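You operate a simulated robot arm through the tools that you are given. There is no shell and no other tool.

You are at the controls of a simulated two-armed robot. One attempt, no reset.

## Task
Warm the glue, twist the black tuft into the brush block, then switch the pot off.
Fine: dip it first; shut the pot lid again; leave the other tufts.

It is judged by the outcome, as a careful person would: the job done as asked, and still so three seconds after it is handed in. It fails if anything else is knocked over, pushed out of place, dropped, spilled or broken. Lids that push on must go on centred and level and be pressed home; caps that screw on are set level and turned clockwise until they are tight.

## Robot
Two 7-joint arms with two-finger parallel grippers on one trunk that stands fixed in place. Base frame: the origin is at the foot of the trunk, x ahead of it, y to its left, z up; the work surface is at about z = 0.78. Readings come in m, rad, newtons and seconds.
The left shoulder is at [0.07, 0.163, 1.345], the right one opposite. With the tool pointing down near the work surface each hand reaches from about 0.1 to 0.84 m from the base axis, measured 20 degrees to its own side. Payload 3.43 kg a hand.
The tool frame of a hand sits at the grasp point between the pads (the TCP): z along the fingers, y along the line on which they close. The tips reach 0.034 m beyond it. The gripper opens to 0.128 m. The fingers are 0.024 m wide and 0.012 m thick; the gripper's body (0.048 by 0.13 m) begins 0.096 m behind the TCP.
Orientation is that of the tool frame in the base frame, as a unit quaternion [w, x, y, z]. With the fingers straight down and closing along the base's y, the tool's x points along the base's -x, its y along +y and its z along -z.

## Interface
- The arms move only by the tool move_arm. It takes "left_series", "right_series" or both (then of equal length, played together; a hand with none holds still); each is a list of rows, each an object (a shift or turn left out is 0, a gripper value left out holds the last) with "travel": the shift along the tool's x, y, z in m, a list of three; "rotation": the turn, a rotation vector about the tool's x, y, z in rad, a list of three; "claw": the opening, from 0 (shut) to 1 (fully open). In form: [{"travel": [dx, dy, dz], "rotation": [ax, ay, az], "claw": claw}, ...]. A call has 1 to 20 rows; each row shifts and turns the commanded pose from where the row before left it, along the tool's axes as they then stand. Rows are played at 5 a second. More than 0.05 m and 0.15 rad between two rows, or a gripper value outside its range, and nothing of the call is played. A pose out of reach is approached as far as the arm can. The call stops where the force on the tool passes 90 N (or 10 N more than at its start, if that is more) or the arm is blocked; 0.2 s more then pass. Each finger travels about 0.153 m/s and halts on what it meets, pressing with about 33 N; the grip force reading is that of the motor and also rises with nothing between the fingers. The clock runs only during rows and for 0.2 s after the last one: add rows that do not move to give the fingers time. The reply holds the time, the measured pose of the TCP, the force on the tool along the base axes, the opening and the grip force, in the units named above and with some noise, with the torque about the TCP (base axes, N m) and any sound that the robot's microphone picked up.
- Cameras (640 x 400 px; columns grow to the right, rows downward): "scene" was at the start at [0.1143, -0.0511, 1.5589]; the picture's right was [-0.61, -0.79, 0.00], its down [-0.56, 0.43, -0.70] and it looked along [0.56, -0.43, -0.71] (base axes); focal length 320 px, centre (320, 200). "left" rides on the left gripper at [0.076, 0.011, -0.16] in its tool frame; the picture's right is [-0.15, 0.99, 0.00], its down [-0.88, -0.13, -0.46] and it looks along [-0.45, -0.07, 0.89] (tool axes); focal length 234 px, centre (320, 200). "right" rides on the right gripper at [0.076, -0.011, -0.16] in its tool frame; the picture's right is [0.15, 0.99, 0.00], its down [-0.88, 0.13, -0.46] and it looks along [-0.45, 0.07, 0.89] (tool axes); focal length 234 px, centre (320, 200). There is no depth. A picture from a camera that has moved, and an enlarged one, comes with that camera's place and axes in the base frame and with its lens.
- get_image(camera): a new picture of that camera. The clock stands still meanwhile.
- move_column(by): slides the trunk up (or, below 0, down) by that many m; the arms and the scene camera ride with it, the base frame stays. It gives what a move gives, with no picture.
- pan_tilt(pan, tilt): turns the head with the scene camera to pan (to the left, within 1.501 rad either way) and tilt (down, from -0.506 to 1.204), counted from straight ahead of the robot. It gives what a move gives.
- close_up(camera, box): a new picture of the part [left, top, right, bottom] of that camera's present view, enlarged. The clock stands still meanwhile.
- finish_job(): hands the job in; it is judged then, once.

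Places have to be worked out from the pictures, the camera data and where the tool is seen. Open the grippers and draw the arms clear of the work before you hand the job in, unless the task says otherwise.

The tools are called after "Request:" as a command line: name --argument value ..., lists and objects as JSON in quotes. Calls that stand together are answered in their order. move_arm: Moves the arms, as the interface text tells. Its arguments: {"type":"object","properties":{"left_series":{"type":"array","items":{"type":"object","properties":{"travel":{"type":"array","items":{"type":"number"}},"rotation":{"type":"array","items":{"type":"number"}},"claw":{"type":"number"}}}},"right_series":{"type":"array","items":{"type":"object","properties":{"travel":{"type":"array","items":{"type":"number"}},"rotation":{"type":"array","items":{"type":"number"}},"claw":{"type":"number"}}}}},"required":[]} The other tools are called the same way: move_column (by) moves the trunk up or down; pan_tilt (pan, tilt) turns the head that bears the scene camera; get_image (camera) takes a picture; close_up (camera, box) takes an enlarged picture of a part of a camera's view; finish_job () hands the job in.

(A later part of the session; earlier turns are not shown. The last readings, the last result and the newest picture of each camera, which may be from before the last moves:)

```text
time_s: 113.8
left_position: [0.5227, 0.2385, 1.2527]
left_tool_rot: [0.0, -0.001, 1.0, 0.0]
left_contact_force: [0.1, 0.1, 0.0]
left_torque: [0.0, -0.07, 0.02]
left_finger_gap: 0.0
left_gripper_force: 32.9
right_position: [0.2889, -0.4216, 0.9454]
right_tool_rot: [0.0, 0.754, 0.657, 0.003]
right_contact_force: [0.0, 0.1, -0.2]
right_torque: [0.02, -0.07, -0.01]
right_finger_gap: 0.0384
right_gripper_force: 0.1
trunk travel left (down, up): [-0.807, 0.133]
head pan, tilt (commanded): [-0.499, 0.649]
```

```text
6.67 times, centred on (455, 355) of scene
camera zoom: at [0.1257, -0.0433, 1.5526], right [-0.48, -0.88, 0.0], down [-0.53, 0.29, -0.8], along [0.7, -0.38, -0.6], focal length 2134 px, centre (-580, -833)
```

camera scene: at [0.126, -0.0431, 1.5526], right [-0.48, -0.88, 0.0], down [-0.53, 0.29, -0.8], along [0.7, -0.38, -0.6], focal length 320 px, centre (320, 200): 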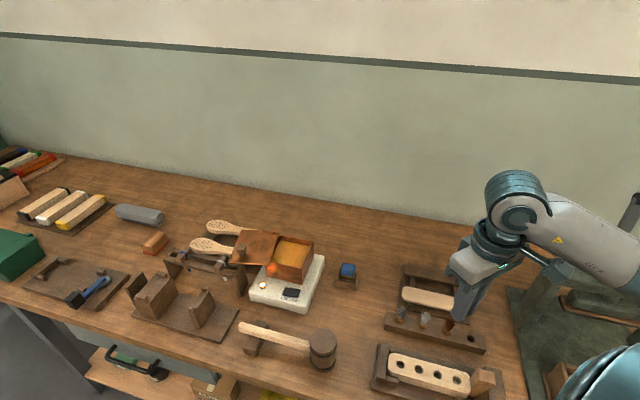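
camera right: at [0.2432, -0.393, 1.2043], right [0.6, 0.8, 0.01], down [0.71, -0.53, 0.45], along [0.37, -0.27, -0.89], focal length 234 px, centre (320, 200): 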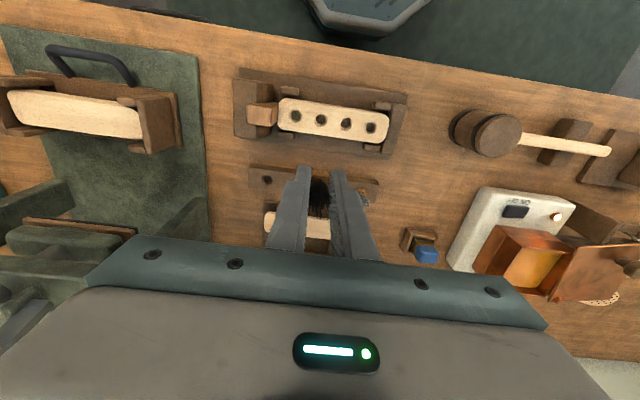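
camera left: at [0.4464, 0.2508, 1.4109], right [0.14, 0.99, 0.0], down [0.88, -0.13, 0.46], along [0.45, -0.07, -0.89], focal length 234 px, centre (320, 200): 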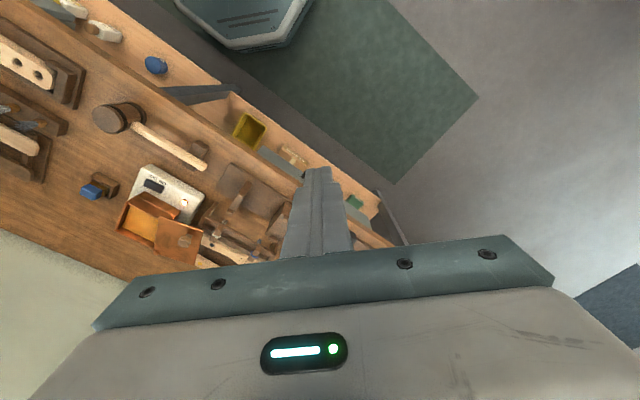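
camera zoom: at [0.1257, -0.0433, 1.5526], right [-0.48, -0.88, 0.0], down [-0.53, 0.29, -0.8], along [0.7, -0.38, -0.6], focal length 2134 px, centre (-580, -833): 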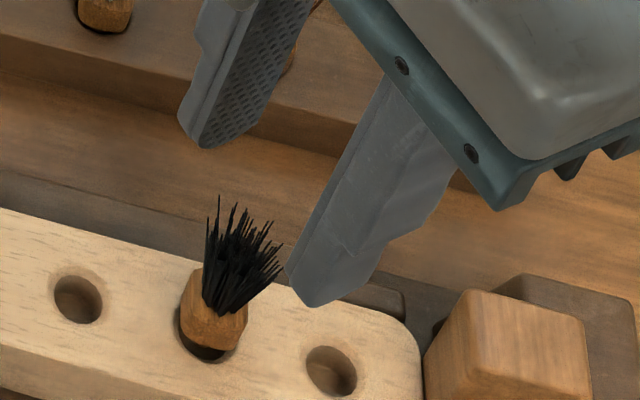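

The tuft stands upright in hole 3 by itself. I zoom in to judge its centring, height and orientation.

Request:
close_up --camera "scene" --box '[435, 340, 465, 365]'

Request:
close_up --camera "right" --box '[300, 138, 348, 178]'

```text
16.00 times, centred on (450, 352) of scene
camera zoom: at [0.1257, -0.0433, 1.5526], right [-0.48, -0.88, 0.0], down [-0.53, 0.29, -0.8], along [0.7, -0.38, -0.6], focal length 5122 px, centre (-1760, -2240)
```

zoom: 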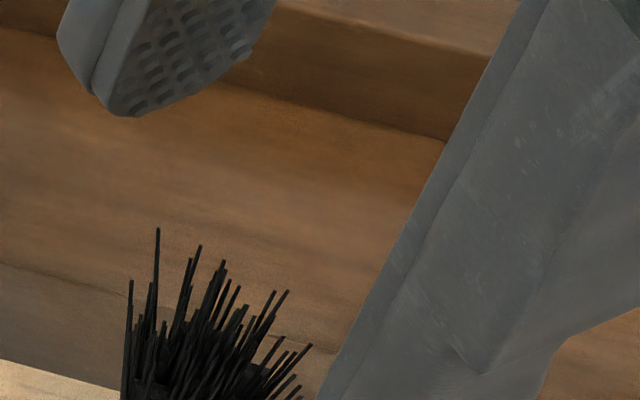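

```text
10.00 times, centred on (324, 158) of right
camera zoom: at [0.2869, -0.3442, 1.1049], right [1.0, 0.01, 0.0], down [0.01, -0.89, 0.45], along [0.01, -0.45, -0.89], focal length 2342 px, centre (280, 620)
```

zoom: 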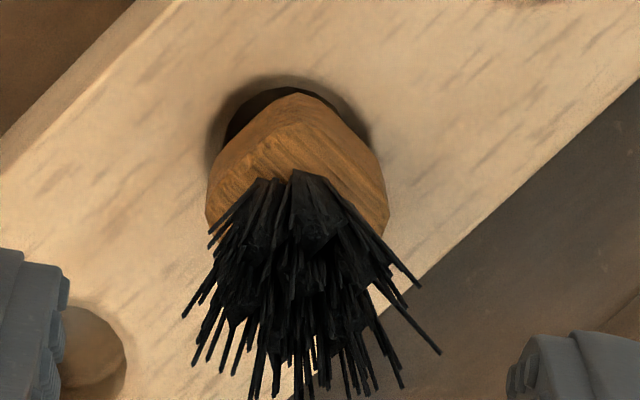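

The tuft is centred in hole 3 to about 1 mm and square to the bench, but my push of about 29 N made it bind and slip. I'll regrip lower on the flats without axial load. First I turn back to ψ≈0.785 above it, with fingers open.

Request:
move_arm --right_series '[{"rotation": [0, 0, -0.132]}, {"rotation": [0, 0, -0.132]}, {"rotation": [0, 0, -0.132]}, {"rotation": [0, 0, -0.132]}, {"rotation": [0, 0, -0.132]}, {"rotation": [0, 0, -0.132]}, {"rotation": [0, 0, -0.132]}, {"travel": [0, 0, 0]}, {"travel": [0, 0, 0]}]'

Request:
close_up --camera "right" --box '[280, 120, 360, 180]'

Request:
close_up --camera "scene" --box '[425, 345, 475, 385]'

```text
time_s: 115.8
left_position: [0.5227, 0.2389, 1.2521]
left_tool_rot: [0.0, -0.001, 1.0, 0.0]
left_contact_force: [0.0, 0.0, 0.6]
left_torque: [0.02, 0.01, 0.03]
left_finger_gap: 0.0
left_gripper_force: 33.3
right_position: [0.2897, -0.4212, 0.9465]
right_tool_rot: [0.001, 0.381, 0.924, 0.003]
right_contact_force: [-0.2, 0.3, 0.7]
right_torque: [0.02, -0.01, 0.0]
right_finger_gap: 0.0386
right_gripper_force: 0.0
trunk travel left (down, up): [-0.807, 0.133]
head pan, tilt (commanded): [-0.499, 0.649]
```

```text
6.67 times, centred on (320, 150) of right
camera zoom: at [0.2264, -0.3754, 1.1051], right [0.59, 0.81, 0.01], down [0.72, -0.53, 0.46], along [0.37, -0.27, -0.89], focal length 1561 px, centre (320, 533)
```

zoom: 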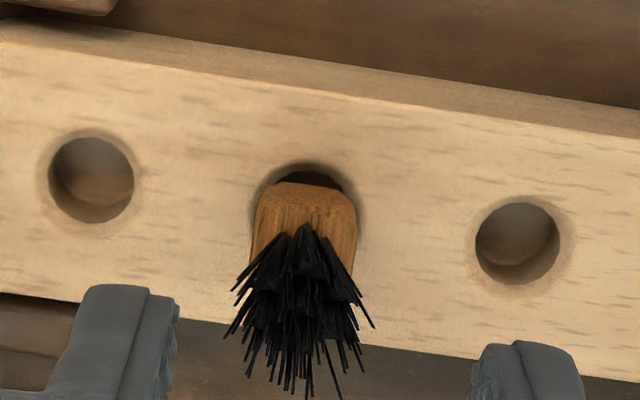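

```text
10.00 times, centred on (450, 365) of scene
camera zoom: at [0.126, -0.0431, 1.5526], right [-0.48, -0.88, 0.0], down [-0.53, 0.29, -0.8], along [0.7, -0.38, -0.6], focal length 3201 px, centre (-980, -1450)
```

zoom: 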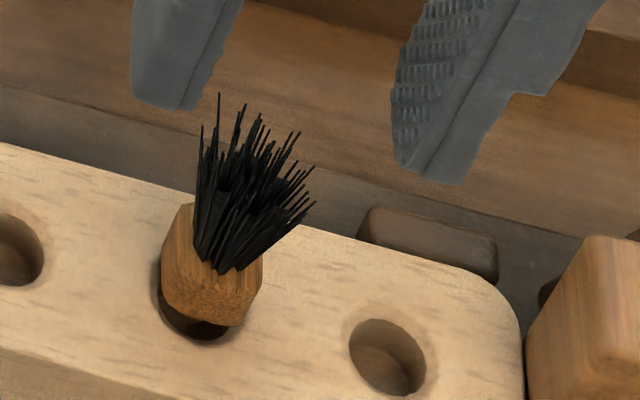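

Triangulating, the block top is at 0.829 and the plug's head sits about 4–5 mm above it, so the stem still needs twisting down. I recentre the hand on the plug (about 2.5 mm each way) and lower around it with open fingers.

Request:
move_arm --right_series '[{"travel": [-0.0025, -0.0027, 0]}, {"travel": [0, 0, 0.03]}, {"travel": [0, 0, 0.025]}, {"travel": [0, 0, 0.015]}, {"travel": [0, 0, 0.006]}, {"travel": [0, 0, 0]}, {"travel": [0, 0, 0]}]'

Request:
close_up --camera "right" --box '[280, 130, 360, 190]'

Request:
close_up --camera "scene" --box '[425, 340, 481, 385]'

```text
time_s: 117.5
left_position: [0.5225, 0.2398, 1.252]
left_tool_rot: [-0.001, -0.001, 1.0, 0.001]
left_contact_force: [-0.4, 0.0, 0.1]
left_torque: [0.02, 0.01, 0.0]
left_finger_gap: 0.0002
left_gripper_force: 33.1
right_position: [0.2894, -0.4243, 0.8699]
right_tool_rot: [0.001, 0.381, 0.924, 0.002]
right_contact_force: [0.3, -0.1, 1.0]
right_torque: [-0.02, 0.03, -0.02]
right_finger_gap: 0.0386
right_gripper_force: 0.0
trunk travel left (down, up): [-0.807, 0.133]
head pan, tilt (commanded): [-0.499, 0.649]
```

```text
6.67 times, centred on (320, 160) of right
camera zoom: at [0.2266, -0.3779, 1.0288], right [0.59, 0.81, 0.01], down [0.71, -0.53, 0.46], along [0.37, -0.27, -0.89], focal length 1561 px, centre (320, 467)
```

zoom: 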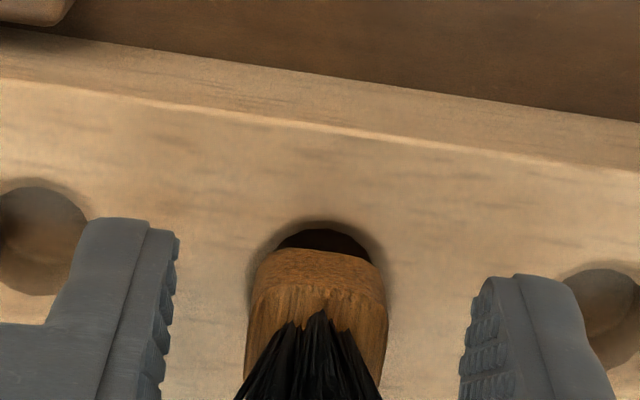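

```text
8.89 times, centred on (453, 362) of scene
camera zoom: at [0.126, -0.043, 1.5526], right [-0.48, -0.88, 0.0], down [-0.53, 0.29, -0.8], along [0.7, -0.38, -0.6], focal length 2845 px, centre (-862, -1244)
```

zoom: 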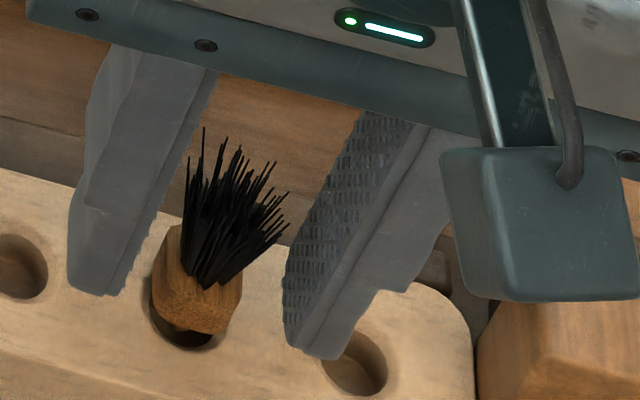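

The plug is now centred between the fingers and on the tool axis. I close on the flats without pushing down, and read the forces.

Request:
move_arm --right_series '[{"travel": [0, 0, 0], "claw": 0.1}, {"travel": [0, 0, 0], "claw": 0.05}, {"travel": [0, 0, 0], "claw": 0.05}, {"travel": [0, 0, 0]}]'

Request:
move_arm --right_series '[{"travel": [0.0007, 0, 0], "rotation": [0, 0, 0.1]}, {"travel": [0.0007, 0, 0], "rotation": [0, 0, 0.1]}]'

Request:
close_up --camera "right" --box '[280, 130, 360, 190]'

```text
time_s: 118.5
left_position: [0.5231, 0.2395, 1.2525]
left_tool_rot: [0.0, -0.001, 1.0, 0.0]
left_contact_force: [-0.7, 0.6, 0.4]
left_torque: [0.02, 0.02, 0.03]
left_finger_gap: 0.0002
left_gripper_force: 32.8
right_position: [0.2885, -0.4236, 0.8695]
right_tool_rot: [0.001, 0.38, 0.925, 0.002]
right_contact_force: [0.6, -0.1, 1.0]
right_torque: [0.01, 0.01, -0.03]
right_finger_gap: 0.0163
right_gripper_force: 33.5
trunk travel left (down, up): [-0.807, 0.133]
head pan, tilt (commanded): [-0.499, 0.649]
```

```text
time_s: 119.0
left_position: [0.5235, 0.2386, 1.2523]
left_tool_rot: [0.0, -0.001, 1.0, 0.001]
left_contact_force: [-0.7, 0.0, 0.5]
left_torque: [-0.01, 0.01, 0.0]
left_finger_gap: 0.0001
left_gripper_force: 32.5
right_position: [0.2901, -0.4229, 0.869]
right_tool_rot: [0.002, 0.472, 0.881, 0.002]
right_contact_force: [3.8, -2.1, -4.8]
right_torque: [-0.04, -0.16, 0.28]
right_finger_gap: 0.0163
right_gripper_force: 32.6
trunk travel left (down, up): [-0.807, 0.133]
head pan, tilt (commanded): [-0.499, 0.649]
```

```text
6.67 times, centred on (320, 160) of right
camera zoom: at [0.2371, -0.3662, 1.0289], right [0.74, 0.67, 0.01], down [0.59, -0.66, 0.46], along [0.31, -0.33, -0.89], focal length 1561 px, centre (320, 467)
```

zoom: 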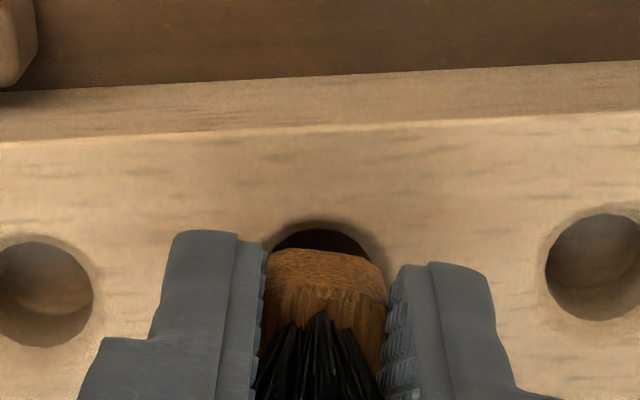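

The tuft now pulls the hand down slightly (-4.8 N) as it turns, so the thread is drawing it in. I keep turning clockwise in small steps, feeding down to follow it.

Request:
move_arm --right_series '[{"travel": [0, 0, 0.0005], "rotation": [0, 0, 0.08]}, {"travel": [0, 0, 0.0003], "rotation": [0, 0, 0.08]}, {"travel": [0, 0, 0.0002], "rotation": [0, 0, 0.04]}]'

Request:
close_up --camera "right" --box '[280, 130, 360, 190]'

```text
time_s: 119.8
left_position: [0.5228, 0.2399, 1.2519]
left_tool_rot: [0.001, -0.001, 1.0, 0.001]
left_contact_force: [-0.7, -1.1, -0.3]
left_torque: [-0.02, 0.0, 0.01]
left_finger_gap: 0.0
left_gripper_force: 33.9
right_position: [0.2896, -0.4236, 0.8693]
right_tool_rot: [0.001, 0.556, 0.831, 0.003]
right_contact_force: [7.3, -2.2, 10.7]
right_torque: [-0.16, -0.25, 0.51]
right_finger_gap: 0.0164
right_gripper_force: 32.4
trunk travel left (down, up): [-0.807, 0.133]
head pan, tilt (commanded): [-0.499, 0.649]
```

```text
6.67 times, centred on (320, 160) of right
camera zoom: at [0.2493, -0.3566, 1.0287], right [0.86, 0.51, 0.01], down [0.45, -0.77, 0.46], along [0.24, -0.39, -0.89], focal length 1561 px, centre (320, 467)
```

zoom: 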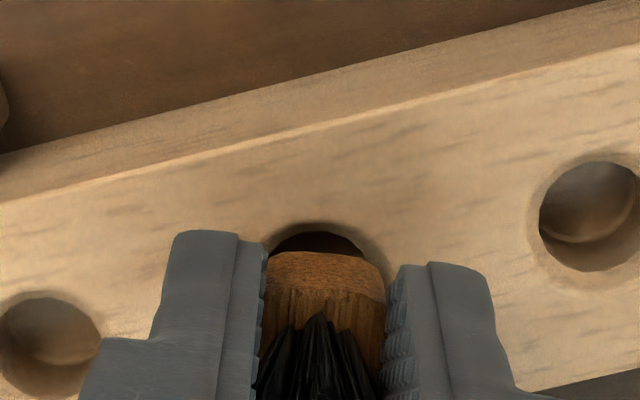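

The resisting torque rises with angle (0.28 at 0.2 rad, 0.51 at 0.4 rad) while the grip holds. I hold still for a couple of seconds to see whether the torque relaxes or stays.

Request:
move_arm --right_series '[{"travel": [0, 0, 0]}, {"travel": [0, 0, 0]}, {"travel": [0, 0, 0]}, {"travel": [0, 0, 0]}, {"travel": [0, 0, 0]}, {"travel": [0, 0, 0]}, {"travel": [0, 0, 0]}, {"travel": [0, 0, 0]}, {"travel": [0, 0, 0]}]'

Request:
close_up --camera "right" --box '[296, 140, 344, 180]'

Request:
close_up --camera "scene" --box '[380, 320, 500, 400]'

```text
time_s: 121.8
left_position: [0.5229, 0.2401, 1.2525]
left_tool_rot: [0.0, -0.001, 1.0, 0.0]
left_contact_force: [-0.4, -0.5, -0.3]
left_torque: [0.03, 0.0, -0.02]
left_finger_gap: 0.0
left_gripper_force: 33.0
right_position: [0.2886, -0.4235, 0.8699]
right_tool_rot: [0.001, 0.557, 0.83, 0.003]
right_contact_force: [7.8, -4.4, 13.6]
right_torque: [-0.25, -0.34, 0.42]
right_finger_gap: 0.0153
right_gripper_force: 32.5
trunk travel left (down, up): [-0.807, 0.133]
head pan, tilt (commanded): [-0.499, 0.649]
```

```text
10.00 times, centred on (320, 160) of right
camera zoom: at [0.2488, -0.3566, 1.0281], right [0.86, 0.51, 0.01], down [0.45, -0.77, 0.45], along [0.24, -0.39, -0.89], focal length 2342 px, centre (320, 600)
```

zoom: 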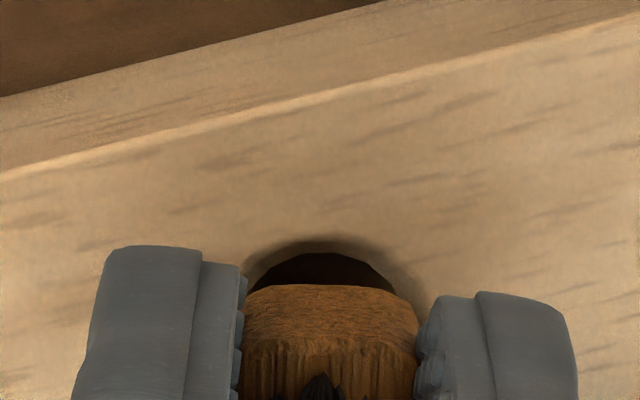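

```text
5.00 times, centred on (440, 360) of scene
camera zoom: at [0.1263, -0.0426, 1.5526], right [-0.48, -0.88, 0.0], down [-0.53, 0.29, -0.8], along [0.7, -0.38, -0.6], focal length 1600 px, centre (-280, -600)
```

zoom: 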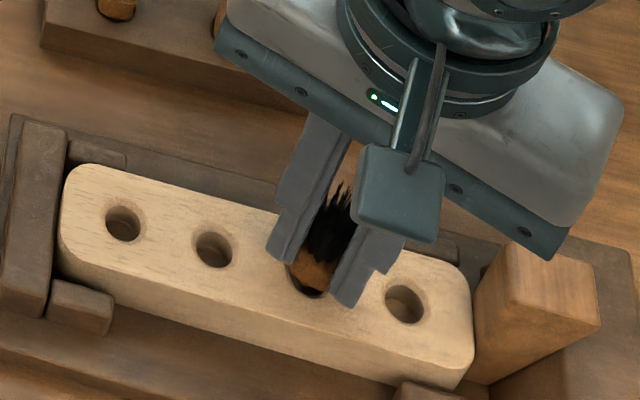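

The torque stays (0.42 N·m), so something elastic is holding the tuft. To learn how it is held, I try a gentle 1.5 mm upward pull and read the force.

Request:
move_arm --right_series '[{"travel": [0, 0, -0.001]}, {"travel": [0, 0, -0.001]}, {"travel": [0, 0, 0]}]'

Request:
move_arm --right_series '[{"travel": [0, 0, -0.001]}, {"travel": [0, 0, 0]}]'

Request:
close_up --camera "right" --box '[296, 140, 344, 180]'

```text
time_s: 122.7
left_position: [0.5211, 0.2395, 1.2536]
left_tool_rot: [0.0, -0.001, 1.0, 0.001]
left_contact_force: [0.9, 0.2, 0.2]
left_torque: [0.01, 0.01, 0.0]
left_finger_gap: 0.0
left_gripper_force: 33.4
right_position: [0.2859, -0.4235, 0.8722]
right_tool_rot: [0.0, 0.558, 0.83, 0.003]
right_contact_force: [0.4, -0.1, 0.0]
right_torque: [0.0, -0.02, 0.0]
right_finger_gap: 0.0161
right_gripper_force: 32.8
trunk travel left (down, up): [-0.807, 0.133]
head pan, tilt (commanded): [-0.499, 0.649]
```

```text
time_s: 123.2
left_position: [0.5227, 0.2389, 1.2525]
left_tool_rot: [0.0, -0.001, 1.0, 0.0]
left_contact_force: [0.2, 0.6, -0.4]
left_torque: [0.0, -0.01, -0.03]
left_finger_gap: 0.0
left_gripper_force: 33.0
right_position: [0.2879, -0.4228, 0.8722]
right_tool_rot: [0.0, 0.557, 0.83, 0.003]
right_contact_force: [0.3, -0.1, -0.4]
right_torque: [0.01, 0.01, 0.03]
right_finger_gap: 0.0164
right_gripper_force: 32.5
trunk travel left (down, up): [-0.807, 0.133]
head pan, tilt (commanded): [-0.499, 0.649]
```

```text
10.00 times, centred on (320, 160) of right
camera zoom: at [0.2479, -0.357, 1.0317], right [0.86, 0.51, 0.01], down [0.45, -0.77, 0.45], along [0.24, -0.39, -0.89], focal length 2342 px, centre (320, 600)
```

zoom: 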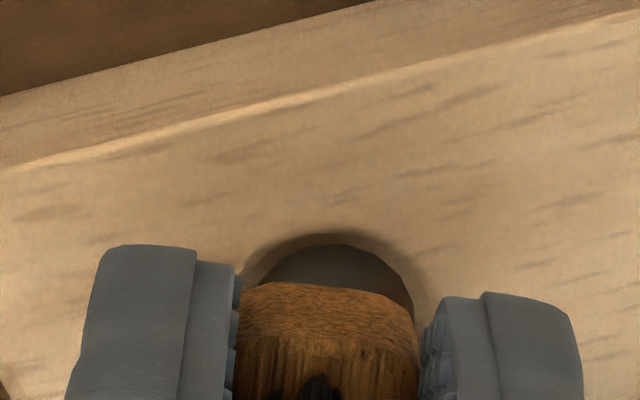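

Lifting 2–3 mm freed the tuft completely (all forces zero), so nothing is bonded; the stem binds only when it is down in the hole. It is now turned 0.4 rad, so I lower it again at this angle and see where it stops.

Request:
move_arm --right_series '[{"travel": [0, 0, 0.001]}, {"travel": [0, 0, 0.001]}, {"travel": [0, 0, 0.001]}, {"travel": [0, 0, 0]}]'

Request:
move_arm --right_series '[{"travel": [0, 0, 0.001]}, {"travel": [0, 0, 0]}]'

Request:
close_up --camera "right" --box '[296, 140, 344, 180]'

```text
time_s: 124.2
left_position: [0.5225, 0.2397, 1.2526]
left_tool_rot: [0.0, -0.001, 1.0, -0.001]
left_contact_force: [0.3, -0.6, -0.3]
left_torque: [-0.03, 0.0, -0.01]
left_finger_gap: 0.0001
left_gripper_force: 33.1
right_position: [0.2889, -0.4233, 0.8698]
right_tool_rot: [0.001, 0.557, 0.83, 0.003]
right_contact_force: [0.7, 0.1, 0.7]
right_torque: [0.0, 0.02, 0.01]
right_finger_gap: 0.0162
right_gripper_force: 33.0
trunk travel left (down, up): [-0.807, 0.133]
head pan, tilt (commanded): [-0.499, 0.649]
```

```text
time_s: 124.8
left_position: [0.5229, 0.2386, 1.2521]
left_tool_rot: [0.0, 0.0, 1.0, -0.001]
left_contact_force: [-0.5, 0.6, 0.8]
left_torque: [-0.04, 0.0, 0.03]
left_finger_gap: 0.0001
left_gripper_force: 32.8
right_position: [0.2904, -0.423, 0.8692]
right_tool_rot: [0.0, 0.557, 0.831, 0.002]
right_contact_force: [0.4, -0.7, -0.5]
right_torque: [-0.05, -0.03, -0.04]
right_finger_gap: 0.0164
right_gripper_force: 32.9
trunk travel left (down, up): [-0.807, 0.133]
head pan, tilt (commanded): [-0.499, 0.649]
```

```text
10.00 times, centred on (320, 160) of right
camera zoom: at [0.2489, -0.3575, 1.0278], right [0.86, 0.51, 0.01], down [0.45, -0.77, 0.45], along [0.24, -0.39, -0.89], focal length 2342 px, centre (320, 600)
```

zoom: 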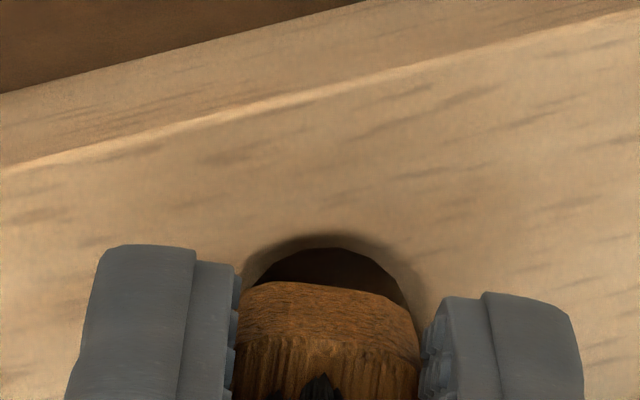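

There's no contact yet at this height. I continue down a millimetre at a time.

Request:
move_arm --right_series '[{"travel": [0, 0, 0.001]}, {"travel": [0, 0, 0]}]'

Request:
move_arm --right_series '[{"travel": [0, 0, 0.001]}, {"travel": [0, 0, 0]}]'

Request:
move_arm --right_series '[{"travel": [0, 0, 0.001]}, {"travel": [0, 0, 0]}]'

Request:
close_up --camera "right" --box '[296, 140, 344, 180]'

```text
time_s: 125.5
left_position: [0.5227, 0.2396, 1.2514]
left_tool_rot: [0.0, -0.001, 1.0, 0.0]
left_contact_force: [0.1, -0.1, -0.1]
left_torque: [-0.01, -0.01, 0.02]
left_finger_gap: 0.0
left_gripper_force: 32.7
right_position: [0.2885, -0.4254, 0.8668]
right_tool_rot: [0.001, 0.557, 0.831, 0.003]
right_contact_force: [-0.1, 0.2, -0.4]
right_torque: [0.0, -0.03, 0.01]
right_finger_gap: 0.0163
right_gripper_force: 32.9
trunk travel left (down, up): [-0.807, 0.133]
head pan, tilt (commanded): [-0.499, 0.649]
```

```text
time_s: 126.0
left_position: [0.5223, 0.2397, 1.2517]
left_tool_rot: [0.001, -0.001, 1.0, 0.0]
left_contact_force: [0.4, -0.1, 0.4]
left_torque: [-0.01, 0.04, -0.02]
left_finger_gap: 0.0
left_gripper_force: 33.2
right_position: [0.2889, -0.4234, 0.8668]
right_tool_rot: [0.001, 0.557, 0.83, 0.003]
right_contact_force: [0.1, 0.1, 3.7]
right_torque: [-0.02, 0.04, 0.0]
right_finger_gap: 0.0162
right_gripper_force: 32.6
trunk travel left (down, up): [-0.807, 0.133]
head pan, tilt (commanded): [-0.499, 0.649]
```

```text
time_s: 126.7
left_position: [0.5222, 0.2404, 1.2534]
left_tool_rot: [0.001, -0.001, 1.0, -0.001]
left_contact_force: [-0.3, -0.7, -0.1]
left_torque: [0.02, -0.01, -0.02]
left_finger_gap: 0.0
left_gripper_force: 33.1
right_position: [0.2877, -0.4241, 0.866]
right_tool_rot: [0.002, 0.557, 0.831, 0.004]
right_contact_force: [1.1, -2.1, 13.0]
right_torque: [-0.19, 0.01, -0.02]
right_finger_gap: 0.0163
right_gripper_force: 33.3
trunk travel left (down, up): [-0.807, 0.133]
head pan, tilt (commanded): [-0.499, 0.649]
```

```text
10.00 times, centred on (320, 160) of right
camera zoom: at [0.2484, -0.3574, 1.0252], right [0.86, 0.51, 0.01], down [0.45, -0.77, 0.46], along [0.24, -0.39, -0.89], focal length 2342 px, centre (320, 600)
```

zoom: 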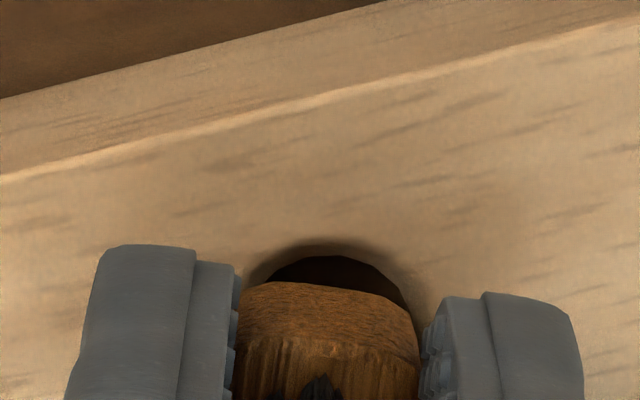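

At this angle the stem stops at about the same depth, so the seat is round rather than keyed. The stem had been wedged tightly by my earlier push. I ease off to a light contact and twist again to see how it behaves unwedged.

Request:
move_arm --right_series '[{"travel": [0, 0, -0.0006]}, {"travel": [0, 0, 0]}]'

Request:
move_arm --right_series '[{"rotation": [0, 0, 0.1]}, {"travel": [0, 0, 0]}]'

Request:
move_arm --right_series '[{"rotation": [0, 0, 0.1]}, {"travel": [0, 0, 0]}]'

Request:
move_arm --right_series '[{"rotation": [0, 0, 0.1]}, {"travel": [0, 0, 0]}]'

```text
time_s: 127.2
left_position: [0.5218, 0.2402, 1.2524]
left_tool_rot: [0.0, 0.0, 1.0, 0.0]
left_contact_force: [0.3, -0.7, -0.4]
left_torque: [0.02, 0.0, 0.01]
left_finger_gap: 0.0
left_gripper_force: 32.8
right_position: [0.288, -0.424, 0.8673]
right_tool_rot: [0.002, 0.558, 0.83, 0.003]
right_contact_force: [1.2, -2.4, 11.8]
right_torque: [-0.16, -0.03, 0.03]
right_finger_gap: 0.0164
right_gripper_force: 33.1
trunk travel left (down, up): [-0.807, 0.133]
head pan, tilt (commanded): [-0.499, 0.649]
```

```text
time_s: 127.8
left_position: [0.5237, 0.2397, 1.2522]
left_tool_rot: [0.0, -0.001, 1.0, -0.001]
left_contact_force: [0.1, -1.1, -0.2]
left_torque: [-0.04, -0.01, 0.02]
left_finger_gap: 0.0
left_gripper_force: 33.4
right_position: [0.2879, -0.4245, 0.8658]
right_tool_rot: [0.0, 0.598, 0.801, 0.002]
right_contact_force: [3.0, -1.8, 9.0]
right_torque: [-0.15, -0.1, -0.04]
right_finger_gap: 0.0161
right_gripper_force: 32.9
trunk travel left (down, up): [-0.807, 0.133]
head pan, tilt (commanded): [-0.499, 0.649]
```

```text
time_s: 128.4
left_position: [0.5231, 0.24, 1.2522]
left_tool_rot: [0.0, -0.001, 1.0, 0.0]
left_contact_force: [0.0, -0.2, -0.3]
left_torque: [-0.04, 0.0, -0.01]
left_finger_gap: 0.0
left_gripper_force: 32.9
right_position: [0.2862, -0.4238, 0.8661]
right_tool_rot: [0.0, 0.637, 0.771, 0.003]
right_contact_force: [2.9, -0.3, 6.2]
right_torque: [-0.03, -0.09, 0.01]
right_finger_gap: 0.0162
right_gripper_force: 33.0
trunk travel left (down, up): [-0.807, 0.133]
head pan, tilt (commanded): [-0.499, 0.649]
```

```text
time_s: 129.1
left_position: [0.523, 0.2393, 1.2528]
left_tool_rot: [0.001, -0.001, 1.0, 0.0]
left_contact_force: [0.1, 0.2, 0.0]
left_torque: [0.01, 0.01, -0.02]
left_finger_gap: 0.0001
left_gripper_force: 32.8
right_position: [0.288, -0.4226, 0.8664]
right_tool_rot: [0.0, 0.675, 0.738, 0.002]
right_contact_force: [2.2, 1.0, 2.7]
right_torque: [0.05, -0.09, 0.02]
right_finger_gap: 0.0163
right_gripper_force: 33.1
trunk travel left (down, up): [-0.807, 0.133]
head pan, tilt (commanded): [-0.499, 0.649]
```

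Now it works: the torque is nearly zero and the upward force falls steadily (11.8 → 2.7 N) as I turn, so the tuft is screwing down about 0.2 mm per 0.1 rad. I continue clockwise with a matched downward feed.

Request:
move_arm --right_series '[{"travel": [0, 0, 0.0004], "rotation": [0, 0, 0.1]}, {"travel": [0, 0, 0.0003], "rotation": [0, 0, 0.1]}, {"travel": [0, 0, 0.0002], "rotation": [0, 0, 0.1]}, {"travel": [0, 0, 0]}]'

Request:
move_arm --right_series '[{"travel": [0, 0, 0.0003], "rotation": [0, 0, 0.1]}, {"travel": [0, 0, 0.0002], "rotation": [0, 0, 0.1]}, {"travel": [0, 0, 0.0002], "rotation": [0, 0, 0.1]}, {"travel": [0, 0, 0]}]'

Request:
close_up --camera "right" --box '[280, 130, 360, 190]'

```text
time_s: 130.1
left_position: [0.5226, 0.2414, 1.2527]
left_tool_rot: [0.0, -0.001, 1.0, 0.0]
left_contact_force: [-0.3, -0.9, 0.6]
left_torque: [-0.03, -0.01, 0.01]
left_finger_gap: 0.0001
left_gripper_force: 33.4
right_position: [0.2894, -0.4238, 0.8655]
right_tool_rot: [0.001, 0.778, 0.628, 0.003]
right_contact_force: [7.6, -0.5, 14.6]
right_torque: [-0.07, -0.29, 0.02]
right_finger_gap: 0.0163
right_gripper_force: 33.4
trunk travel left (down, up): [-0.807, 0.133]
head pan, tilt (commanded): [-0.499, 0.649]
```

```text
time_s: 131.1
left_position: [0.5219, 0.24, 1.2526]
left_tool_rot: [0.0, 0.0, 1.0, 0.0]
left_contact_force: [-0.7, -0.4, -0.8]
left_torque: [0.0, -0.02, -0.02]
left_finger_gap: 0.0
left_gripper_force: 33.5
right_position: [0.2885, -0.4216, 0.8644]
right_tool_rot: [0.0, 0.863, 0.506, 0.003]
right_contact_force: [9.4, -5.6, 27.9]
right_torque: [-0.29, -0.26, 0.1]
right_finger_gap: 0.0163
right_gripper_force: 33.1
trunk travel left (down, up): [-0.807, 0.133]
head pan, tilt (commanded): [-0.499, 0.649]
```

```text
6.67 times, centred on (320, 160) of right
camera zoom: at [0.315, -0.3504, 1.0241], right [0.93, -0.36, 0.0], down [-0.32, -0.83, 0.45], along [-0.16, -0.42, -0.89], focal length 1561 px, centre (320, 467)
```

zoom: 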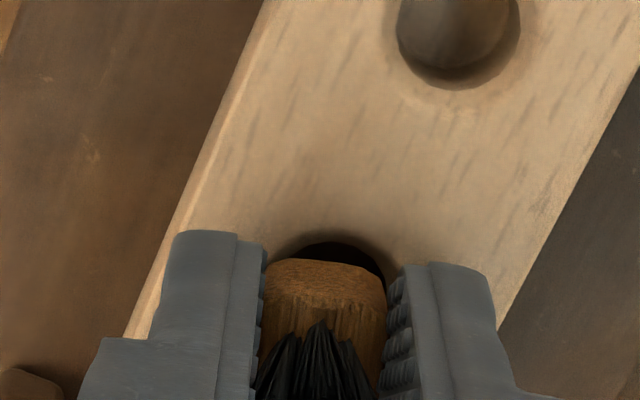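

The plug turns freely now (0.1 N·m), but my last feeds were too large (28 N) and the fingers slid down on it. There is also a sideways load of 11 N, from my centring shift. I relax 1 mm sideways and turn without any feed, to see whether the force falls as it screws in.

Request:
move_arm --right_series '[{"travel": [-0.0003, 0.001, 0]}, {"travel": [0, 0, 0]}]'

Request:
move_arm --right_series '[{"rotation": [0, 0, 0.1]}, {"rotation": [0, 0, 0.1]}, {"travel": [0, 0, 0]}]'

Request:
move_arm --right_series '[{"rotation": [0, 0, 0.1]}, {"rotation": [0, 0, 0.1]}, {"travel": [0, 0, 0]}]'

Request:
close_up --camera "right" --box '[280, 130, 360, 190]'

Request:
close_up --camera "scene" --box '[420, 335, 480, 380]'

```text
time_s: 131.7
left_position: [0.5219, 0.2419, 1.2523]
left_tool_rot: [0.0, -0.001, 1.0, -0.001]
left_contact_force: [0.5, -1.0, 0.5]
left_torque: [-0.01, -0.02, 0.03]
left_finger_gap: 0.0001
left_gripper_force: 32.6
right_position: [0.2897, -0.4231, 0.8645]
right_tool_rot: [-0.001, 0.863, 0.505, 0.003]
right_contact_force: [8.0, 0.6, 24.5]
right_torque: [-0.06, -0.24, 0.1]
right_finger_gap: 0.0161
right_gripper_force: 32.9
trunk travel left (down, up): [-0.807, 0.133]
head pan, tilt (commanded): [-0.499, 0.649]
```

```text
time_s: 132.4
left_position: [0.5231, 0.2414, 1.252]
left_tool_rot: [0.0, -0.001, 1.0, -0.001]
left_contact_force: [0.3, 0.0, -0.4]
left_torque: [-0.01, -0.01, -0.01]
left_finger_gap: 0.0
left_gripper_force: 32.7
right_position: [0.2897, -0.4232, 0.8638]
right_tool_rot: [-0.001, 0.909, 0.416, 0.003]
right_contact_force: [7.6, 3.1, 17.2]
right_torque: [0.1, -0.28, 0.05]
right_finger_gap: 0.0163
right_gripper_force: 33.2
trunk travel left (down, up): [-0.807, 0.133]
head pan, tilt (commanded): [-0.499, 0.649]
```

```text
time_s: 133.2
left_position: [0.524, 0.2413, 1.252]
left_tool_rot: [0.0, -0.001, 1.0, -0.001]
left_contact_force: [0.1, 0.2, -0.3]
left_torque: [0.0, 0.02, 0.01]
left_finger_gap: 0.0
left_gripper_force: 32.7
right_position: [0.2893, -0.4236, 0.8647]
right_tool_rot: [-0.001, 0.946, 0.324, 0.002]
right_contact_force: [11.7, -0.2, 13.7]
right_torque: [0.0, -0.4, 0.06]
right_finger_gap: 0.0161
right_gripper_force: 33.3
trunk travel left (down, up): [-0.807, 0.133]
head pan, tilt (commanded): [-0.499, 0.649]
```

```text
6.67 times, centred on (320, 160) of right
camera zoom: at [0.3423, -0.3679, 1.0238], right [0.72, -0.69, 0.0], down [-0.62, -0.64, 0.45], along [-0.31, -0.33, -0.89], focal length 1561 px, centre (320, 467)
```

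zoom: 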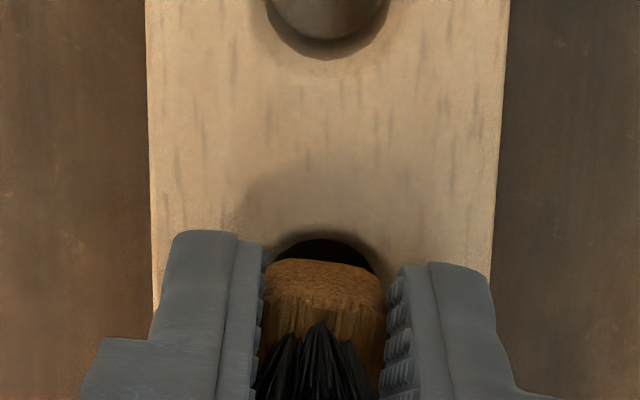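

```text
8.89 times, centred on (450, 358) of scene
camera zoom: at [0.1269, -0.0418, 1.5526], right [-0.48, -0.88, 0.0], down [-0.53, 0.29, -0.8], along [0.7, -0.38, -0.6], focal length 2845 px, centre (-836, -1200)
```

zoom: 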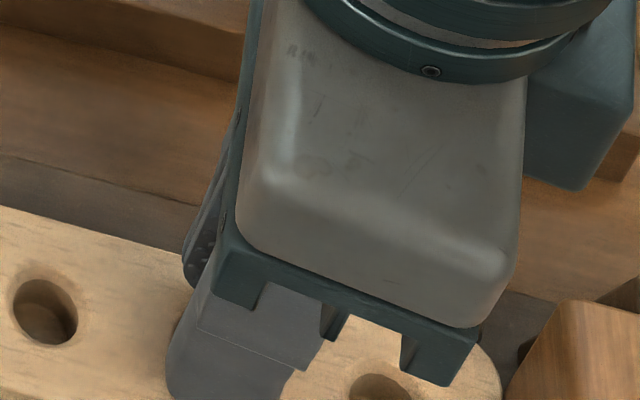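

With no feed the force fell from 24.5 to 13.7 N over 0.4 rad, so it does seem to settle in. The fingertips are now nearly at the block, so I open, rise and check how far the tuft has gone down.

Request:
move_arm --right_series '[{"travel": [0, 0, 0], "claw": 0.3}, {"travel": [0, 0, 0], "claw": 0.3}, {"travel": [0, 0, -0.02]}, {"travel": [0, 0, -0.03]}, {"travel": [0, 0, -0.03]}, {"travel": [0, 0, 0]}]'

Request:
close_up --camera "right" --box '[280, 120, 360, 180]'

Request:
close_up --camera "scene" --box '[425, 345, 475, 385]'

```text
time_s: 134.7
left_position: [0.5226, 0.2391, 1.2528]
left_tool_rot: [0.0, -0.001, 1.0, 0.0]
left_contact_force: [0.3, 0.3, 0.1]
left_torque: [-0.03, 0.03, -0.01]
left_finger_gap: 0.0
left_gripper_force: 32.6
right_position: [0.2891, -0.4243, 0.9447]
right_tool_rot: [-0.001, 0.946, 0.324, 0.003]
right_contact_force: [0.4, -0.6, 0.0]
right_torque: [0.02, -0.02, -0.05]
right_finger_gap: 0.0383
right_gripper_force: 0.1
trunk travel left (down, up): [-0.807, 0.133]
head pan, tilt (commanded): [-0.499, 0.649]
```

```text
6.67 times, centred on (320, 150) of right
camera zoom: at [0.3399, -0.3681, 1.1037], right [0.72, -0.69, 0.0], down [-0.62, -0.64, 0.45], along [-0.31, -0.32, -0.89], focal length 1561 px, centre (320, 533)
```

zoom: 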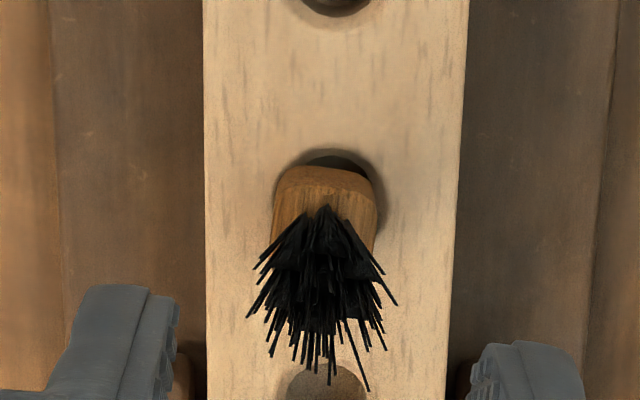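

```text
10.00 times, centred on (450, 365) of scene
camera zoom: at [0.1259, -0.0436, 1.5526], right [-0.48, -0.88, 0.0], down [-0.53, 0.29, -0.8], along [0.7, -0.38, -0.6], focal length 3201 px, centre (-980, -1450)
```

zoom: 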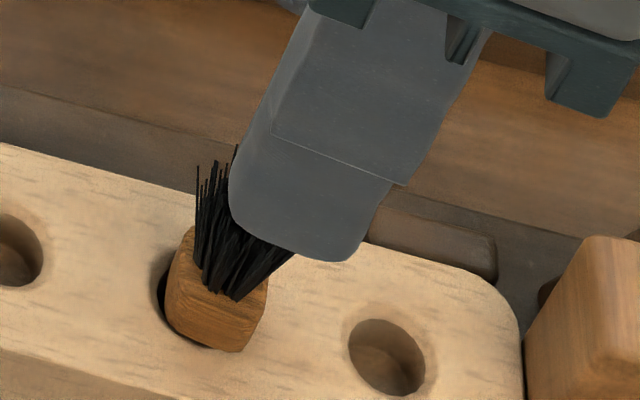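

The tuft looks lower than before. I rotate the hand back to ψ≈0.785 in the air for a like-for-like comparison and the next grip.

Request:
move_arm --right_series '[{"rotation": [0, 0, -0.142]}, {"rotation": [0, 0, -0.142]}, {"rotation": [0, 0, -0.142]}, {"rotation": [0, 0, -0.142]}, {"rotation": [0, 0, -0.142]}, {"rotation": [0, 0, -0.142]}, {"rotation": [0, 0, -0.142]}, {"rotation": [0, 0, -0.142]}, {"rotation": [0, 0, -0.142]}, {"rotation": [0, 0, -0.142]}, {"rotation": [0, 0, -0.142]}, {"rotation": [0, 0, -0.138]}, {"travel": [0, 0, 0]}, {"travel": [0, 0, 0]}]'

Request:
close_up --camera "right" --box '[280, 120, 360, 180]'

Request:
close_up --camera "scene" --box '[425, 345, 475, 385]'

```text
time_s: 137.7
left_position: [0.5226, 0.2399, 1.2529]
left_tool_rot: [0.0, -0.001, 1.0, 0.0]
left_contact_force: [-0.7, -0.6, 0.1]
left_torque: [0.01, 0.03, 0.02]
left_finger_gap: 0.0
left_gripper_force: 33.0
right_position: [0.2887, -0.4255, 0.9437]
right_tool_rot: [0.0, 0.38, 0.925, 0.002]
right_contact_force: [-0.1, -0.1, -0.3]
right_torque: [0.03, -0.01, -0.02]
right_finger_gap: 0.0384
right_gripper_force: 0.1
trunk travel left (down, up): [-0.807, 0.133]
head pan, tilt (commanded): [-0.499, 0.649]
```

```text
6.67 times, centred on (320, 150) of right
camera zoom: at [0.2265, -0.3787, 1.1031], right [0.59, 0.81, 0.01], down [0.72, -0.53, 0.46], along [0.37, -0.27, -0.89], focal length 1561 px, centre (320, 533)
```

zoom: 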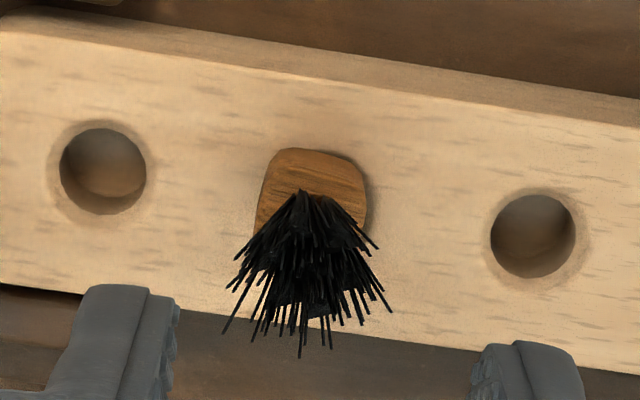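

```text
10.00 times, centred on (450, 365) of scene
camera zoom: at [0.126, -0.0431, 1.5526], right [-0.48, -0.88, 0.0], down [-0.53, 0.29, -0.8], along [0.7, -0.38, -0.6], focal length 3201 px, centre (-980, -1450)
```

zoom: 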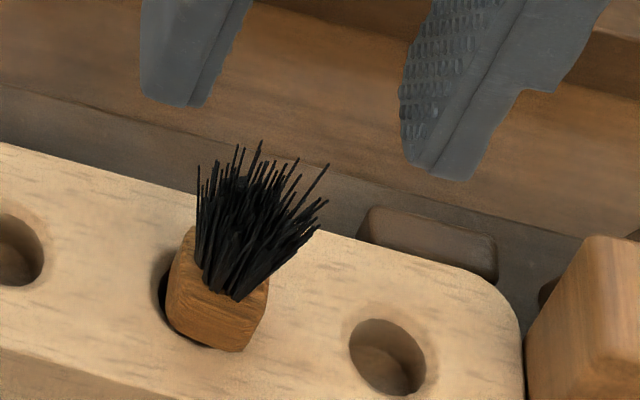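

The head now covers the hole from this side and the tuft sits lower. I zoom in closely to check that it is seated and upright.

Request:
close_up --camera "scene" --box '[437, 358, 461, 384]'

Request:
close_up --camera "right" --box '[304, 132, 336, 160]'

```text
15.38 times, centred on (449, 371) of scene
camera zoom: at [0.126, -0.0431, 1.5526], right [-0.48, -0.88, 0.0], down [-0.53, 0.29, -0.8], along [0.7, -0.38, -0.6], focal length 4925 px, centre (-1665, -2431)
```

zoom: 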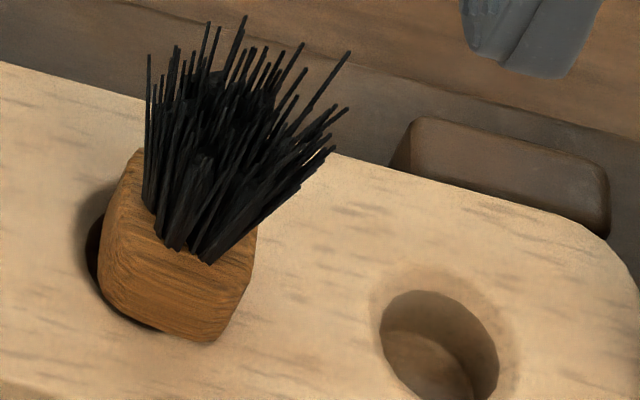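

```text
14.29 times, centred on (320, 146) of right
camera zoom: at [0.2265, -0.3787, 1.1031], right [0.59, 0.81, 0.01], down [0.72, -0.53, 0.46], along [0.37, -0.27, -0.89], focal length 3345 px, centre (320, 971)
```

zoom: 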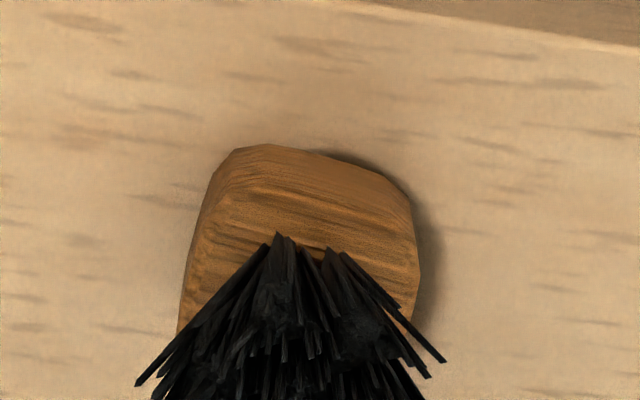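

The tuft has dropped but seems to sit off towards the robot side and may lean slightly, because it isn't locked yet. I'll re-grip on its flats (now about 7° round), which also straightens it. First I turn to ψ≈0.91, recentre, and lower around it.

Request:
move_arm --right_series '[{"rotation": [0, 0, 0.126]}, {"travel": [0.003, -0.0014, 0]}, {"travel": [0, 0, 0.03]}, {"travel": [0, 0, 0.025]}, {"travel": [0, 0, 0.015]}, {"travel": [0, 0, 0.005]}, {"travel": [0, 0, 0]}]'

Request:
close_up --camera "right" --box '[280, 130, 360, 190]'

Request:
close_up --camera "scene" --box '[425, 340, 481, 385]'

```text
time_s: 139.2
left_position: [0.5225, 0.2396, 1.251]
left_tool_rot: [0.001, 0.0, 1.0, 0.0]
left_contact_force: [0.3, 0.2, -0.1]
left_torque: [-0.01, -0.03, -0.01]
left_finger_gap: 0.0001
left_gripper_force: 33.5
right_position: [0.286, -0.423, 0.869]
right_tool_rot: [0.001, 0.439, 0.899, 0.002]
right_contact_force: [0.2, 0.1, 0.2]
right_torque: [-0.02, -0.02, -0.03]
right_finger_gap: 0.0385
right_gripper_force: 0.1
trunk travel left (down, up): [-0.807, 0.133]
head pan, tilt (commanded): [-0.499, 0.649]
```

```text
6.67 times, centred on (320, 160) of right
camera zoom: at [0.2296, -0.3698, 1.0283], right [0.69, 0.72, 0.01], down [0.64, -0.61, 0.46], along [0.33, -0.31, -0.89], focal length 1561 px, centre (320, 467)
```

zoom: 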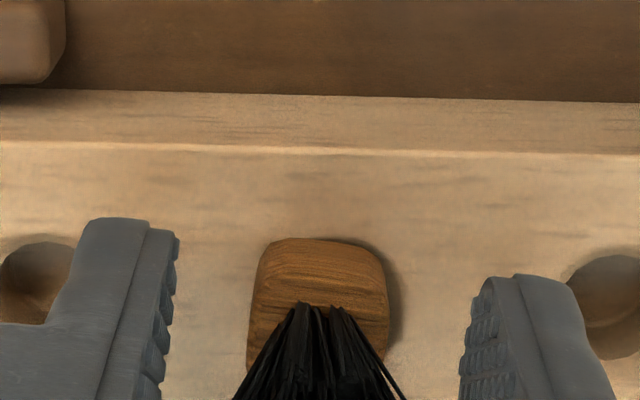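

```text
8.89 times, centred on (453, 362) of scene
camera zoom: at [0.126, -0.043, 1.5526], right [-0.48, -0.88, 0.0], down [-0.53, 0.29, -0.8], along [0.7, -0.38, -0.6], focal length 2845 px, centre (-862, -1244)
```

zoom: 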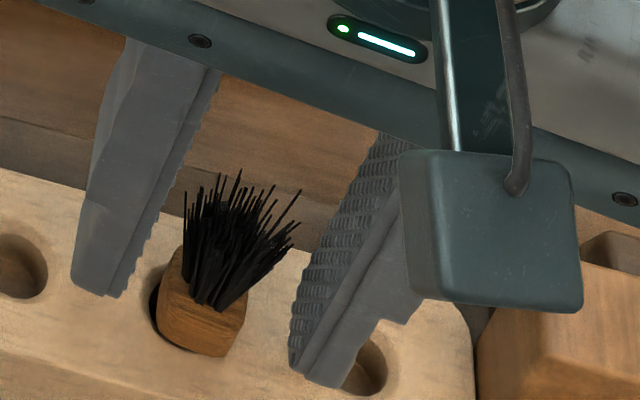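

The plug's near edge is right at the block surface now. I grip it on the flats again with no push, and read the forces.

Request:
move_arm --right_series '[{"travel": [0, 0, 0], "claw": 0.1}, {"travel": [0, 0, 0], "claw": 0.05}, {"travel": [0, 0, 0], "claw": 0.05}, {"travel": [0, 0, 0]}]'

Request:
close_up --camera "right" --box '[296, 140, 344, 180]'

Request:
close_up --camera "scene" --box '[430, 350, 470, 382]'

```text
time_s: 140.2
left_position: [0.5227, 0.2403, 1.2527]
left_tool_rot: [0.0, -0.001, 1.0, 0.0]
left_contact_force: [-0.5, 0.2, -0.6]
left_torque: [-0.03, 0.0, 0.0]
left_finger_gap: 0.0
left_gripper_force: 33.0
right_position: [0.2857, -0.4222, 0.8698]
right_tool_rot: [0.0, 0.439, 0.899, 0.002]
right_contact_force: [0.0, 0.7, 0.0]
right_torque: [-0.02, 0.01, 0.01]
right_finger_gap: 0.0166
right_gripper_force: 33.2
trunk travel left (down, up): [-0.807, 0.133]
head pan, tilt (commanded): [-0.499, 0.649]
```

```text
10.00 times, centred on (320, 160) of right
camera zoom: at [0.2297, -0.3698, 1.0285], right [0.69, 0.72, 0.01], down [0.64, -0.62, 0.46], along [0.33, -0.31, -0.89], focal length 2342 px, centre (320, 600)
```

zoom: 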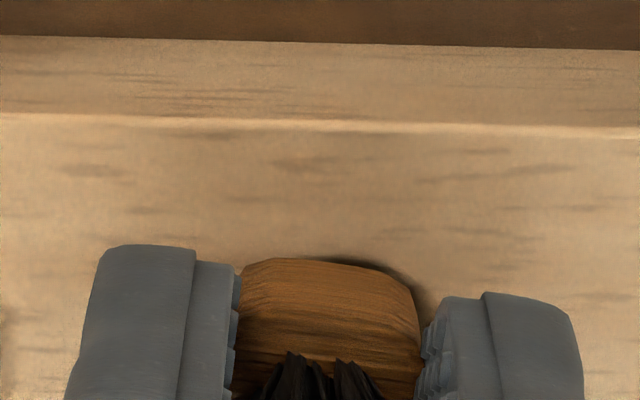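

```text
12.50 times, centred on (450, 366) of scene
camera zoom: at [0.126, -0.0431, 1.5526], right [-0.48, -0.88, 0.0], down [-0.53, 0.29, -0.8], along [0.7, -0.38, -0.6], focal length 4001 px, centre (-1305, -1875)
```

zoom: 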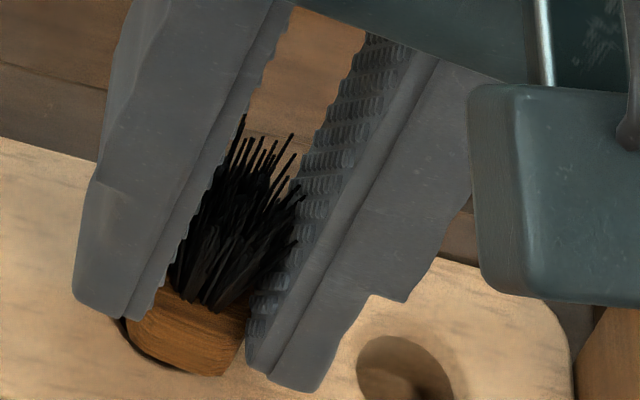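

The head is now down at the block surface (about 4 mm lower than before), so the twisting did draw it in. It still needs tightening, so I keep turning clockwise in small steps, watching the torque.

Request:
move_arm --right_series '[{"rotation": [0, 0, 0.1]}, {"rotation": [0, 0, 0.1]}, {"travel": [0, 0, 0]}]'

Request:
move_arm --right_series '[{"rotation": [0, 0, 0.1]}, {"rotation": [0, 0, 0.1]}, {"travel": [0, 0, 0]}]'

Request:
close_up --camera "right" --box '[296, 140, 344, 180]'

```text
time_s: 141.1
left_position: [0.5231, 0.2393, 1.2517]
left_tool_rot: [0.0, -0.001, 1.0, 0.0]
left_contact_force: [-0.5, -0.2, 0.7]
left_torque: [-0.01, 0.01, 0.0]
left_finger_gap: 0.0
left_gripper_force: 32.6
right_position: [0.2853, -0.4223, 0.8687]
right_tool_rot: [0.001, 0.526, 0.851, 0.003]
right_contact_force: [0.4, -0.1, 1.8]
right_torque: [0.0, 0.03, -0.01]
right_finger_gap: 0.0164
right_gripper_force: 33.3
trunk travel left (down, up): [-0.807, 0.133]
head pan, tilt (commanded): [-0.499, 0.649]
```

```text
time_s: 141.8
left_position: [0.5221, 0.2392, 1.2527]
left_tool_rot: [0.0, -0.001, 1.0, 0.0]
left_contact_force: [0.4, -0.5, -0.5]
left_torque: [0.0, 0.02, 0.02]
left_finger_gap: 0.0
left_gripper_force: 32.7
right_position: [0.2864, -0.4234, 0.871]
right_tool_rot: [0.001, 0.609, 0.794, 0.003]
right_contact_force: [1.2, -0.5, 1.3]
right_torque: [0.0, -0.04, 0.0]
right_finger_gap: 0.0164
right_gripper_force: 32.5
trunk travel left (down, up): [-0.807, 0.133]
head pan, tilt (commanded): [-0.499, 0.649]
```

```text
10.00 times, centred on (320, 160) of right
camera zoom: at [0.2548, -0.3522, 1.0285], right [0.92, 0.4, 0.01], down [0.35, -0.82, 0.45], along [0.19, -0.41, -0.89], focal length 2342 px, centre (320, 600)
```

zoom: 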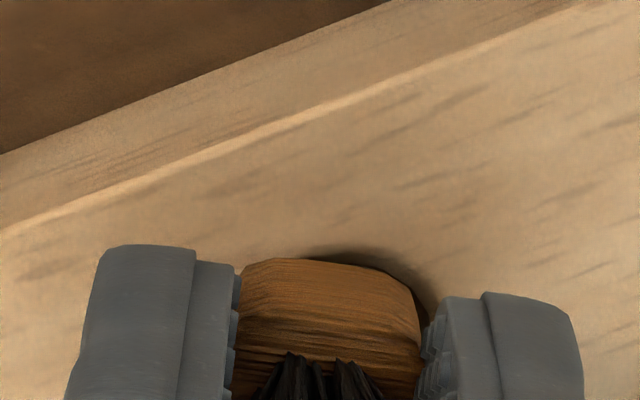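

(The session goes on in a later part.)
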